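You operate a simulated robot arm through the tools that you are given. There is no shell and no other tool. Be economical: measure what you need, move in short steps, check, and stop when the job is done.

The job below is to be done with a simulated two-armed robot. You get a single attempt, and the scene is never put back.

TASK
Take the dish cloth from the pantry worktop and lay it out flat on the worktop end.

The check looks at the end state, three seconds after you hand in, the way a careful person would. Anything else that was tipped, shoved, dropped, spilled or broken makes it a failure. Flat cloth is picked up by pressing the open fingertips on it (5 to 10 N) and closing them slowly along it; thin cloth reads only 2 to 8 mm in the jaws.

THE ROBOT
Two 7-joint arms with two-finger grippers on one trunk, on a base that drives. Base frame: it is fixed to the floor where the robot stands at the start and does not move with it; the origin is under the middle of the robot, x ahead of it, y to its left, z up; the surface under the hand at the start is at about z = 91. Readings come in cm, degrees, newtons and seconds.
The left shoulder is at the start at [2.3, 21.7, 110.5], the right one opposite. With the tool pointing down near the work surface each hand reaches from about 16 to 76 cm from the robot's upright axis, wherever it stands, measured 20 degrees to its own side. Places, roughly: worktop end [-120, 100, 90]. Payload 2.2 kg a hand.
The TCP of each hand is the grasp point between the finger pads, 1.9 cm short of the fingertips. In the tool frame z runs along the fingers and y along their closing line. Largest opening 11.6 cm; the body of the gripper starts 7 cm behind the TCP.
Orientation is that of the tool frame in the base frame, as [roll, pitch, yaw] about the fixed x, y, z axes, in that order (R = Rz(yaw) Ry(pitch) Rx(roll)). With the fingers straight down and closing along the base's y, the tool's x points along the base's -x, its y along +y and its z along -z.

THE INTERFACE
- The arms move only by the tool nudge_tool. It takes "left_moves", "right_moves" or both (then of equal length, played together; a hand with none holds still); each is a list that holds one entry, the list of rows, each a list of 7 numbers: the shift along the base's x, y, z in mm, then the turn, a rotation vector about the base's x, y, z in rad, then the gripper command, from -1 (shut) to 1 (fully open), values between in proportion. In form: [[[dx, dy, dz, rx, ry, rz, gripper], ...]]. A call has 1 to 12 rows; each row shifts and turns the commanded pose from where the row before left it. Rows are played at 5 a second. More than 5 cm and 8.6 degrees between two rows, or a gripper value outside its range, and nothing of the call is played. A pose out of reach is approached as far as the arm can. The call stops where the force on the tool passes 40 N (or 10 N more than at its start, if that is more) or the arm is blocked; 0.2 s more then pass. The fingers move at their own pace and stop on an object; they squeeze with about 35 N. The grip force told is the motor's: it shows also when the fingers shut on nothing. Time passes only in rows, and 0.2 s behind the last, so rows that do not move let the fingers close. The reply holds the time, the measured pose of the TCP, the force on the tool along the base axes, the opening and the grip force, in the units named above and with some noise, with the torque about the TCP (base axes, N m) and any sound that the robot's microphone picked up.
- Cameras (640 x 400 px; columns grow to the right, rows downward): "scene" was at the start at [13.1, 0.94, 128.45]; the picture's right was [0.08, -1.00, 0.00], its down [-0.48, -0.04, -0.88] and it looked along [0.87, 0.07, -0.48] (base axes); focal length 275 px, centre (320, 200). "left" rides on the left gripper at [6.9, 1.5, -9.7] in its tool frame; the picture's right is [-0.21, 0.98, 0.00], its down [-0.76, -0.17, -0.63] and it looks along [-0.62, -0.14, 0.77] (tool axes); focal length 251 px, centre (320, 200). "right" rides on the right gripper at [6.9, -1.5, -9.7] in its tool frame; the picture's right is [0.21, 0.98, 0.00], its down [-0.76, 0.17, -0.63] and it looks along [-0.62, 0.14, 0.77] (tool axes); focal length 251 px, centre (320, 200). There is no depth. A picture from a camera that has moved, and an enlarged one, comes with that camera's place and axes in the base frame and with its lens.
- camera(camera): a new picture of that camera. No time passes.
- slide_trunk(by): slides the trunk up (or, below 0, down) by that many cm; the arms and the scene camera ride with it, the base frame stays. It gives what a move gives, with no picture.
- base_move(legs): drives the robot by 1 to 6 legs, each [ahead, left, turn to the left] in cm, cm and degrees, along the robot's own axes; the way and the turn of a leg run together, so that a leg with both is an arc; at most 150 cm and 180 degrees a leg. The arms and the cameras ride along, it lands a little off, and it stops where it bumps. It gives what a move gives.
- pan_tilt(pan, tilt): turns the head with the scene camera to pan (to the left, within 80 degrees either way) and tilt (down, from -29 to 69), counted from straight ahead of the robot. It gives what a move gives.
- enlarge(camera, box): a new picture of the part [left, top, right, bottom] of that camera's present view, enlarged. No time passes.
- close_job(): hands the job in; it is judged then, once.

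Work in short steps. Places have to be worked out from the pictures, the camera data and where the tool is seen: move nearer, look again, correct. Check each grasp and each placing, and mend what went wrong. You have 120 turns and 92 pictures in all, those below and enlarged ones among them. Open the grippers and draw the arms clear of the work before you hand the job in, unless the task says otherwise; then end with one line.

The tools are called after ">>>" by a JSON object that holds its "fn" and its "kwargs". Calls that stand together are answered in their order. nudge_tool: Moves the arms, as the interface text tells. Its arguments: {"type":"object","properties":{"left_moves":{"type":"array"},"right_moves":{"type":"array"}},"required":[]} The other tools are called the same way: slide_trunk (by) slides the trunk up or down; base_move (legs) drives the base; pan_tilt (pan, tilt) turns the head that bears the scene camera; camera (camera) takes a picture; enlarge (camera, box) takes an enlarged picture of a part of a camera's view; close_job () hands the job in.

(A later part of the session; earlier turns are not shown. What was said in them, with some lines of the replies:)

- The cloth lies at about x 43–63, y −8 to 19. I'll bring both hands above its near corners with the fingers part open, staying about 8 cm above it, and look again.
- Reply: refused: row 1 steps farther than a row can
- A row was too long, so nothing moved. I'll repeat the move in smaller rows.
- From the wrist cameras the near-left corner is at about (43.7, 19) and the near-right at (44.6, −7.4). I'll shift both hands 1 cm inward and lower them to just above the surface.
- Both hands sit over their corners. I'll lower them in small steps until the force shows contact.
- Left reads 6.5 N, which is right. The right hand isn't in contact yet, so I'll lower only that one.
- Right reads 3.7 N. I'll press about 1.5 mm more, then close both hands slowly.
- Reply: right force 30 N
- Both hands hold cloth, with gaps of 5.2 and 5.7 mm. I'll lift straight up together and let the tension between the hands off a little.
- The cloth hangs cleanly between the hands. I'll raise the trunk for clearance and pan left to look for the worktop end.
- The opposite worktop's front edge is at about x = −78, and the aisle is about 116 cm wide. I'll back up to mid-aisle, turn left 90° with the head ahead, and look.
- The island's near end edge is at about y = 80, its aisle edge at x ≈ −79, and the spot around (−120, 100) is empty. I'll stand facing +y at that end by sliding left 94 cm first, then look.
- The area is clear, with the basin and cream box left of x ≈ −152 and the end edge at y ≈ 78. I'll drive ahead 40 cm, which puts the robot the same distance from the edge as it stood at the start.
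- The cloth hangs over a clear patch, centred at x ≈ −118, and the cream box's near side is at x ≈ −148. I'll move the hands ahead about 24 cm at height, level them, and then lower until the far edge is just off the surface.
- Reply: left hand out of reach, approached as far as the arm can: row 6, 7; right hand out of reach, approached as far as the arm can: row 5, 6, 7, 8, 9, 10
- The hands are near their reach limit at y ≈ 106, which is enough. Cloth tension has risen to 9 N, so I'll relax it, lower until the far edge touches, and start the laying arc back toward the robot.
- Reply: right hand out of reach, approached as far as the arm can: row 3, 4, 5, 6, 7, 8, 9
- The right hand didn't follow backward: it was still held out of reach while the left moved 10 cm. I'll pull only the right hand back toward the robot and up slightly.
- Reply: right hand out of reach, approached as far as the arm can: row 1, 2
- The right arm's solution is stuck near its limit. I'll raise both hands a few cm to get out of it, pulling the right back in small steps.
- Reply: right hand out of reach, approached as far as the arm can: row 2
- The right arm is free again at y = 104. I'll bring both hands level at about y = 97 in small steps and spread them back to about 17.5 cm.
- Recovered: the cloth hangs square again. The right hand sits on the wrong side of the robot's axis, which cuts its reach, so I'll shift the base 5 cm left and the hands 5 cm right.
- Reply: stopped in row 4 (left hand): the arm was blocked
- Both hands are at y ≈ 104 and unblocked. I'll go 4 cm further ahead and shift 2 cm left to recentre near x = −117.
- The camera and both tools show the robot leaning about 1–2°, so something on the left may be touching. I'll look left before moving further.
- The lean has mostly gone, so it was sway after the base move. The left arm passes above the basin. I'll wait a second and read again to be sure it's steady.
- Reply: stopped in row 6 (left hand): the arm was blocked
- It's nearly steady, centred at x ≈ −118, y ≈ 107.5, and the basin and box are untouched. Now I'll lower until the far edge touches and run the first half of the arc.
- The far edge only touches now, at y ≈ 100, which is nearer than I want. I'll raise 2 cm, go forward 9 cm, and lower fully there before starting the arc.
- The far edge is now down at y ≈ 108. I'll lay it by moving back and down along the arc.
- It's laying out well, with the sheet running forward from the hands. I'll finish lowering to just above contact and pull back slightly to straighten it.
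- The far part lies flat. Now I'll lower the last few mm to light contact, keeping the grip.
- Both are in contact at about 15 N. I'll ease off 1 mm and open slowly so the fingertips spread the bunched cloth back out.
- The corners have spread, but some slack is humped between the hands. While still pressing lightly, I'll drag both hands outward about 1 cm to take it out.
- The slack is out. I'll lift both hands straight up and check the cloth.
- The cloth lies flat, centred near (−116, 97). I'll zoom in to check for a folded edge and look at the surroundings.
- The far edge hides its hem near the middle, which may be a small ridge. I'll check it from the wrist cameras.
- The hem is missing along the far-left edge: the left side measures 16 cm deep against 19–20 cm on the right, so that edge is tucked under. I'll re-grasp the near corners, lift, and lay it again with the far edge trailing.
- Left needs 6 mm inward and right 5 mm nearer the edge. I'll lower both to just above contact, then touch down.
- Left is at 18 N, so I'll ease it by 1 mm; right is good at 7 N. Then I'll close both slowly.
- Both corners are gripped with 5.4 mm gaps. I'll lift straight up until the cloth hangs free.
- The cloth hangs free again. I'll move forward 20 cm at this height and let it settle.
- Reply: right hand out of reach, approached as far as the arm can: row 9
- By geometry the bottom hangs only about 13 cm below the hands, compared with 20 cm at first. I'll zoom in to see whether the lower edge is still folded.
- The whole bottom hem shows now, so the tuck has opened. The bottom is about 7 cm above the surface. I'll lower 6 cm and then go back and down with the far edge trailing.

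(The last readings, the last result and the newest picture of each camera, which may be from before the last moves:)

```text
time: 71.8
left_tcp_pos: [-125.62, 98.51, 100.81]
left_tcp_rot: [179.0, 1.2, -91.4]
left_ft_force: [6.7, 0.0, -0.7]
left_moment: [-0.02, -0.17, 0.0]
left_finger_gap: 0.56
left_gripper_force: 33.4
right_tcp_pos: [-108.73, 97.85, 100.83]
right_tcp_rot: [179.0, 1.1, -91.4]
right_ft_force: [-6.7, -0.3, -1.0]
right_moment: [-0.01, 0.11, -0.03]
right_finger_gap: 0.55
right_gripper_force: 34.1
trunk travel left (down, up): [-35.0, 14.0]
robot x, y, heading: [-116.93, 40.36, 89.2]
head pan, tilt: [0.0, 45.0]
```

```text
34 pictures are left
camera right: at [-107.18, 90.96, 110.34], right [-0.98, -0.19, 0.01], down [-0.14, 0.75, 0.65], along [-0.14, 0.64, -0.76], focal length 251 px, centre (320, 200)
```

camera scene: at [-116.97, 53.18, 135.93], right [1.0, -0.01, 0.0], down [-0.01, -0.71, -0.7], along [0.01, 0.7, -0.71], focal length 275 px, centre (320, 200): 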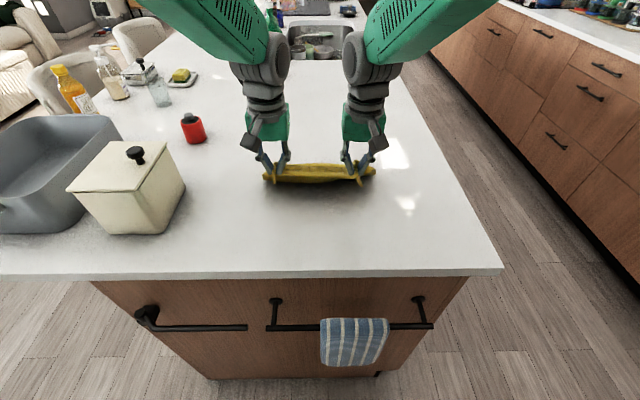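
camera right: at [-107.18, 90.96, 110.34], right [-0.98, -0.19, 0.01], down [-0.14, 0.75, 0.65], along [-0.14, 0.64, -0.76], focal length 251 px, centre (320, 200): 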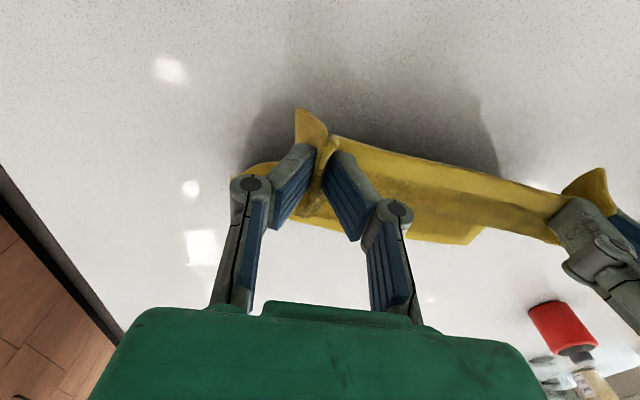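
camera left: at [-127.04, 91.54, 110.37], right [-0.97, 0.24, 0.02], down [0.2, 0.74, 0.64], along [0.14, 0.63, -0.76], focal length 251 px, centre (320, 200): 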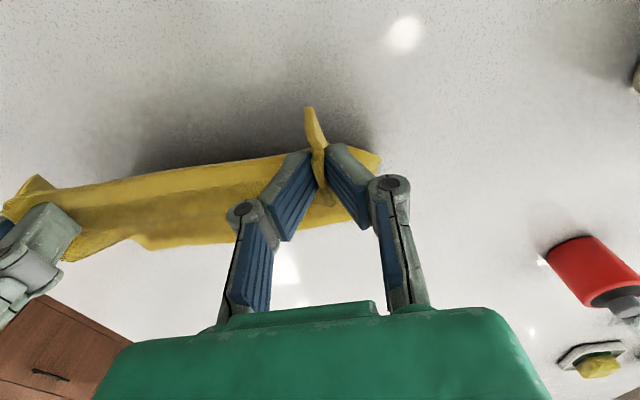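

The far edge lies at y ≈ 111 on the surface and the cloth is nearly taut. I'll keep lowering with a backward pull of about 5.5 cm.

>>> {"fn": "nudge_tool", "kwargs": {"left_moves": [[[0, -10, -12, 0, 0, 0, -1], [0, -9, -12, 0, 0, 0, -1], [0, -9, -12, 0, 0, 0, -1], [0, -8, -12, 0, 0, 0, -1], [0, -8, -12, 0, 0, 0, -1], [0, -8, -8, 0, 0, 0, -1], [0, 0, 0, 0, 0, 0, -1]]], "right_moves": [[[0, -10, -12, 0, 0, 0, -1], [0, -9, -12, 0, 0, 0, -1], [0, -9, -12, 0, 0, 0, -1], [0, -8, -12, 0, 0, 0, -1], [0, -8, -12, 0, 0, 0, -1], [0, -8, -8, 0, 0, 0, -1], [0, 0, 0, 0, 0, 0, -1]]]}}

>>> {"fn": "camera", "kwargs": {"camera": "left"}}

>>> {"fn": "camera", "kwargs": {"camera": "right"}}

>>> {"fn": "enlarge", "kwargs": {"camera": "scene", "box": [220, 100, 420, 225]}}

```text
time: 73.4
left_tcp_pos: [-125.52, 93.21, 94.05]
left_tcp_rot: [179.0, 1.2, -91.3]
left_ft_force: [5.2, -0.6, 0.0]
left_moment: [0.0, -0.18, 0.04]
left_finger_gap: 0.53
left_gripper_force: 34.0
right_tcp_pos: [-108.89, 92.8, 94.06]
right_tcp_rot: [178.9, 1.0, -91.4]
right_ft_force: [-5.0, 1.1, -0.4]
right_moment: [0.01, 0.07, -0.02]
right_finger_gap: 0.56
right_gripper_force: 34.2
trunk travel left (down, up): [-35.0, 14.0]
robot x, y, heading: [-116.9, 40.45, 89.3]
head pan, tilt: [0.0, 45.0]
```

```text
33 pictures are left
camera left: at [-127.02, 86.29, 103.56], right [-0.97, 0.24, 0.02], down [0.2, 0.74, 0.64], along [0.14, 0.63, -0.76], focal length 251 px, centre (320, 200)
```

left: 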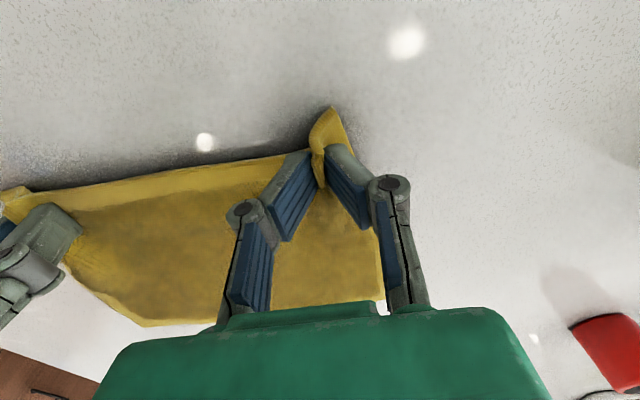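

```text
32 pictures are left
camera right: at [-107.21, 85.76, 103.53], right [-0.98, -0.19, 0.01], down [-0.14, 0.75, 0.65], along [-0.14, 0.64, -0.76], focal length 251 px, centre (320, 200)
```

right: 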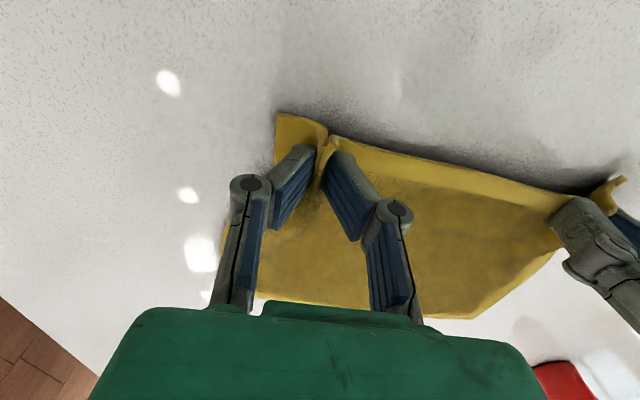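

```text
3.20 times, centred on (320, 162) of scene
camera zoom: at [-116.97, 53.14, 135.94], right [1.0, -0.01, 0.0], down [-0.01, -0.71, -0.7], along [0.01, 0.7, -0.71], focal length 881 px, centre (320, 320)
```

zoom: 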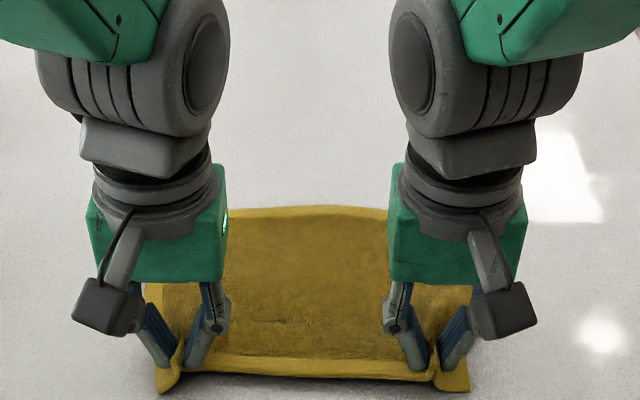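

The far hem is visible across the back now. I'll lower to contact and let the sheet stay put.

>>> {"fn": "nudge_tool", "kwargs": {"left_moves": [[[0, -2, -4, 0, 0, 0, -1], [0, -2, -4, 0, 0, 0, -1], [0, 0, -1, 0, 0, 0, -1], [0, 0, 0, 0, 0, 0, -1]]], "right_moves": [[[0, -2, -4, 0, 0, 0, -1], [0, -2, -4, 0, 0, 0, -1], [0, 0, -1, 0, 0, 0, -1], [0, 0, 0, 0, 0, 0, -1]]]}}

```text
time: 74.4
left_tcp_pos: [-125.53, 92.79, 93.23]
left_tcp_rot: [179.0, 1.3, -91.4]
left_ft_force: [4.4, 1.5, 8.6]
left_moment: [0.03, -0.14, 0.01]
left_finger_gap: 0.51
left_gripper_force: 33.8
right_tcp_pos: [-108.78, 92.34, 93.19]
right_tcp_rot: [178.8, 1.2, -91.4]
right_ft_force: [-4.6, 0.8, 6.0]
right_moment: [0.03, 0.06, 0.02]
right_finger_gap: 0.59
right_gripper_force: 33.7
trunk travel left (down, up): [-35.0, 14.0]
robot x, y, heading: [-116.52, 40.49, 89.2]
head pan, tilt: [0.0, 45.0]
```

Contact is 6–9 N. I'll open slowly to spread the bunches, then drag outward slightly.

>>> {"fn": "nudge_tool", "kwargs": {"left_moves": [[[0, 0, 0, 0, 0, 0, -0.9], [0, 0, 0, 0, 0, 0, -0.8], [0, 0, 0, 0, 0, 0, -0.7], [0, 0, 0, 0, 0, 0, -0.6], [0, 0, 0, 0, 0, 0, -0.5], [0, 0, 0, 0, 0, 0, -0.4], [0, 0, 0, 0, 0, 0, -0.3], [0, 0, 0, 0, 0, 0, -0.2], [0, 0, 0, 0, 0, 0, -0.1], [-4, -1, -1, 0, 0, 0, -0.1], [-4, -1, 0, 0, 0, 0, -0.1], [-4, -1, 0, 0, 0, 0, -0.1]]], "right_moves": [[[0, 0, 0, 0, 0, 0, -0.9], [0, 0, 0, 0, 0, 0, -0.8], [0, 0, 0, 0, 0, 0, -0.7], [0, 0, 0, 0, 0, 0, -0.6], [0, 0, 0, 0, 0, 0, -0.5], [0, 0, 0, 0, 0, 0, -0.4], [0, 0, 0, 0, 0, 0, -0.3], [0, 0, 0, 0, 0, 0, -0.2], [0, 0, 0, 0, 0, 0, -0.1], [4, -1, -1, 0, 0, 0, -0.1], [4, -1, 0, 0, 0, 0, -0.1], [4, -1, 0, 0, 0, 0, -0.1]]]}}

>>> {"fn": "camera", "kwargs": {"camera": "left"}}

>>> {"fn": "camera", "kwargs": {"camera": "right"}}

```text
time: 77.0
left_tcp_pos: [-126.8, 92.42, 93.12]
left_tcp_rot: [179.0, 1.3, -91.5]
left_ft_force: [1.6, -0.1, 8.5]
left_moment: [-0.06, -0.11, -0.01]
left_finger_gap: 5.06
left_gripper_force: 4.8
right_tcp_pos: [-107.57, 91.87, 93.22]
right_tcp_rot: [178.9, 1.1, -91.4]
right_ft_force: [-2.0, 0.6, 7.9]
right_moment: [0.02, 0.23, 0.0]
right_finger_gap: 4.97
right_gripper_force: 4.8
trunk travel left (down, up): [-35.0, 14.0]
robot x, y, heading: [-117.03, 40.6, 89.2]
head pan, tilt: [0.0, 45.0]
```

```text
30 pictures are left
camera left: at [-128.18, 85.5, 102.67], right [-0.97, 0.24, 0.02], down [0.2, 0.74, 0.65], along [0.14, 0.63, -0.76], focal length 251 px, centre (320, 200)
```

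left: 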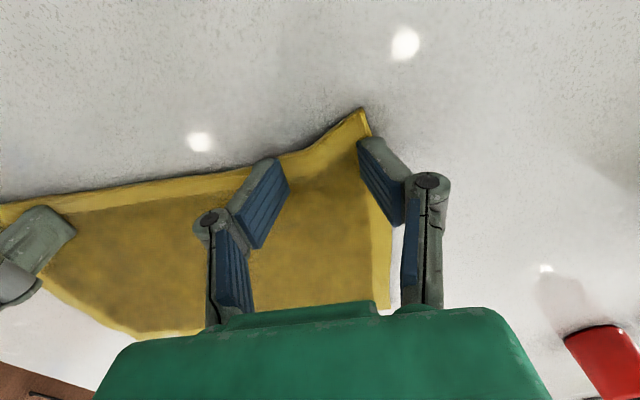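

```text
29 pictures are left
camera right: at [-105.99, 84.95, 102.65], right [-0.98, -0.19, 0.01], down [-0.14, 0.75, 0.65], along [-0.14, 0.64, -0.76], focal length 251 px, centre (320, 200)
```

right: 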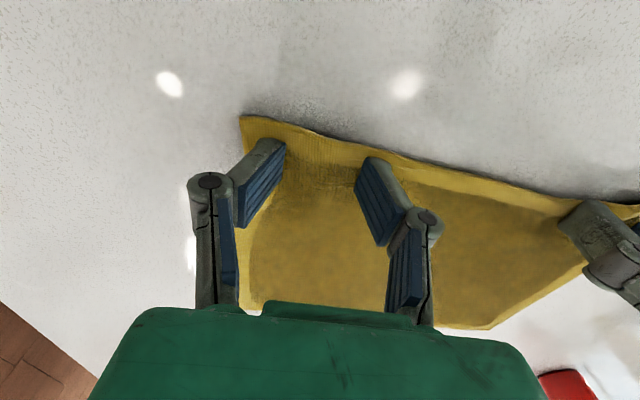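

It's spread well. I'll lift the hands clear with the same opening and move them apart so the whole cloth can be seen.

>>> {"fn": "nudge_tool", "kwargs": {"left_moves": [[[0, 0, 5, 0, 0, 0, -0.1], [0, 0, 20, 0, 0, 0, -0.1], [0, 0, 40, 0, 0, 0, -0.1], [0, -10, 40, 0, 0, 0, -0.1], [0, -20, 40, 0, 0, 0, -0.1], [0, -30, 35, 0, 0, 0, -0.1], [0, -30, 20, 0, 0, 0, -0.1], [0, 0, 0, 0, 0, 0, -0.1]]], "right_moves": [[[0, 0, 5, 0, 0, 0, -0.1], [0, 0, 20, 0, 0, 0, -0.1], [0, 0, 40, 0, 0, 0, -0.1], [10, 0, 40, 0, 0, 0, -0.1], [30, 0, 35, 0, 0, 0, -0.1], [40, 0, 25, 0, 0, 0, -0.1], [40, 0, 20, 0, 0, 0, -0.1], [0, 0, 0, 0, 0, 0, -0.1]]]}}

>>> {"fn": "camera", "kwargs": {"camera": "scene"}}

>>> {"fn": "enlarge", "kwargs": {"camera": "scene", "box": [240, 130, 400, 230]}}

>>> {"fn": "camera", "kwargs": {"camera": "right"}}

```text
time: 78.8
left_tcp_pos: [-126.66, 83.65, 113.04]
left_tcp_rot: [178.9, 1.0, -91.3]
left_ft_force: [0.0, 0.8, -0.7]
left_moment: [0.01, -0.01, 0.02]
left_finger_gap: 5.21
left_gripper_force: 0.2
right_tcp_pos: [-95.43, 92.03, 111.42]
right_tcp_rot: [179.0, 1.0, -91.3]
right_ft_force: [0.2, -0.3, 0.1]
right_moment: [-0.02, -0.02, -0.02]
right_finger_gap: 5.21
right_gripper_force: 0.0
trunk travel left (down, up): [-35.0, 14.0]
robot x, y, heading: [-117.15, 40.11, 89.1]
head pan, tilt: [0.0, 45.0]
```

```text
28 pictures are left
camera scene: at [-116.75, 53.1, 135.93], right [1.0, -0.01, 0.0], down [-0.01, -0.71, -0.7], along [0.01, 0.7, -0.71], focal length 275 px, centre (320, 200)
```

scene: 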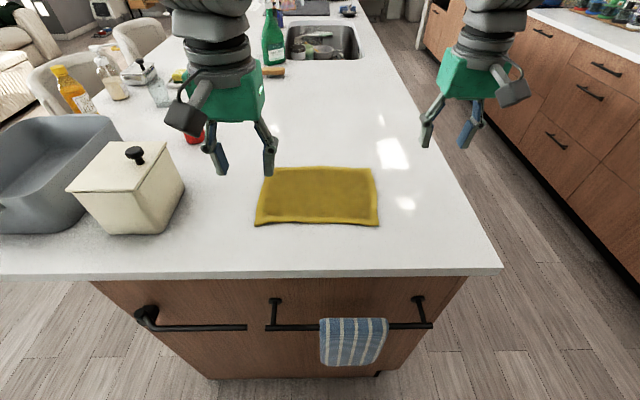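

```text
4.00 times, centred on (320, 180) of scene
camera zoom: at [-116.75, 53.1, 135.93], right [1.0, -0.01, 0.0], down [-0.01, -0.71, -0.7], along [0.01, 0.7, -0.71], focal length 1101 px, centre (320, 280)
```

zoom: 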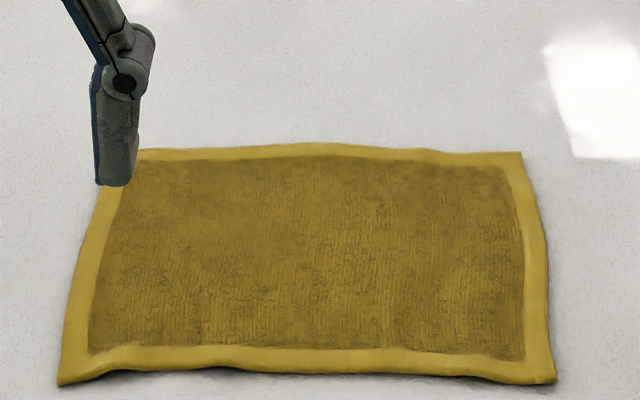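

```text
26 pictures are left
camera right: at [-93.8, 85.16, 120.94], right [-0.98, -0.19, 0.02], down [-0.14, 0.75, 0.65], along [-0.14, 0.63, -0.76], focal length 251 px, centre (320, 200)
```

right: 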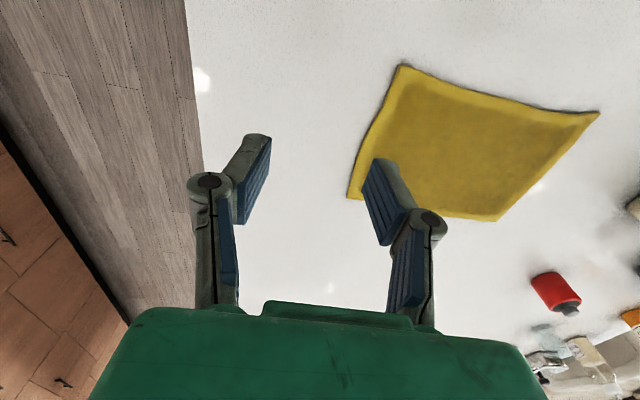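

All four hems show and the sheet is flat, spanning roughly x −130 to −104 and y 88 to 109. I'll open the grippers, raise the arms and back the robot away.

>>> {"fn": "nudge_tool", "kwargs": {"left_moves": [[[0, 0, 30, 0, 0, 0, 0.5], [0, 0, 30, 0, 0, 0, 1], [0, 0, 0, 0, 0, 0, 1], [0, 0, 0, 0, 0, 0, 1]]], "right_moves": [[[0, 0, 30, 0, 0, 0, 0.5], [0, 0, 30, 0, 0, 0, 1], [0, 0, 0, 0, 0, 0, 1], [0, 0, 0, 0, 0, 0, 1]]]}}

>>> {"fn": "base_move", "kwargs": {"legs": [[-35, 0, 0]]}}

>>> {"fn": "pan_tilt", "kwargs": {"pan": 0, "tilt": 35}}

>>> {"fn": "camera", "kwargs": {"camera": "scene"}}

```text
time: 79.8
left_tcp_pos: [-126.65, 83.62, 119.21]
left_tcp_rot: [178.9, 1.3, -91.4]
left_ft_force: [0.4, -0.1, -0.3]
left_moment: [-0.01, 0.04, 0.0]
left_finger_gap: 11.59
left_gripper_force: 0.0
right_tcp_pos: [-95.37, 91.96, 117.6]
right_tcp_rot: [178.9, 1.2, -91.3]
right_ft_force: [-0.3, -0.4, -0.3]
right_moment: [0.0, -0.01, 0.0]
right_finger_gap: 11.58
right_gripper_force: 0.0
trunk travel left (down, up): [-35.0, 14.0]
robot x, y, heading: [-116.92, 40.59, 89.0]
head pan, tilt: [0.0, 45.0]
```

```text
time: 82.1
left_tcp_pos: [-127.21, 48.59, 119.04]
left_tcp_rot: [178.9, 1.1, -91.2]
left_ft_force: [0.2, 0.1, 0.7]
left_moment: [0.01, 0.02, 0.0]
left_finger_gap: 11.59
left_gripper_force: 0.1
right_tcp_pos: [-96.11, 57.11, 117.64]
right_tcp_rot: [179.0, 1.1, -91.1]
right_ft_force: [-0.2, 0.7, 0.2]
right_moment: [-0.02, 0.03, -0.03]
right_finger_gap: 11.59
right_gripper_force: 0.1
trunk travel left (down, up): [-35.0, 14.0]
robot x, y, heading: [-117.87, 5.13, 89.7]
head pan, tilt: [0.0, 45.0]
```

```text
time: 82.8
left_tcp_pos: [-127.24, 48.17, 119.3]
left_tcp_rot: [178.9, 1.4, -91.1]
left_ft_force: [-1.0, 0.0, -0.1]
left_moment: [0.0, 0.0, -0.01]
left_finger_gap: 11.57
left_gripper_force: 0.1
right_tcp_pos: [-96.08, 56.62, 117.79]
right_tcp_rot: [178.9, 1.3, -91.0]
right_ft_force: [0.2, -0.3, 0.5]
right_moment: [0.01, 0.0, 0.0]
right_finger_gap: 11.61
right_gripper_force: 0.1
trunk travel left (down, up): [-35.0, 14.0]
robot x, y, heading: [-117.35, 5.88, 89.1]
head pan, tilt: [0.0, 35.0]
```

```text
25 pictures are left
camera scene: at [-117.35, 18.57, 137.44], right [1.0, -0.01, 0.0], down [-0.01, -0.58, -0.82], along [0.01, 0.82, -0.58], focal length 275 px, centre (320, 200)
```

scene: 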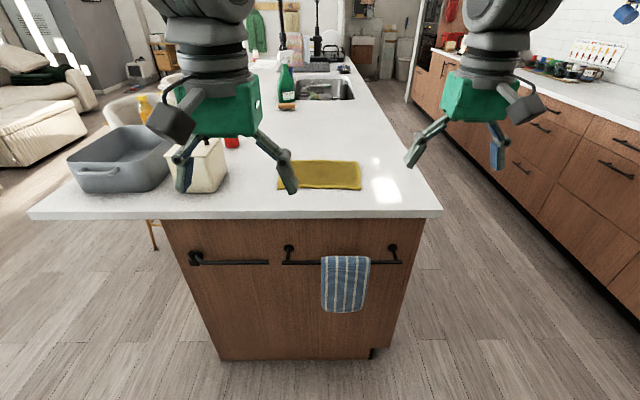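

The cloth is flat on the worktop end, nothing else appears to have moved, and the arms are clear with the grippers open. I'm handing in.

>>> {"fn": "close_job", "kwargs": {}}

```text
The job is handed in.
```

The dish cloth is laid out flat on the worktop end, with the grippers open, both arms clear, and nothing else visibly disturbed; the far edge tucked under on the first try, so I laid it a second time.
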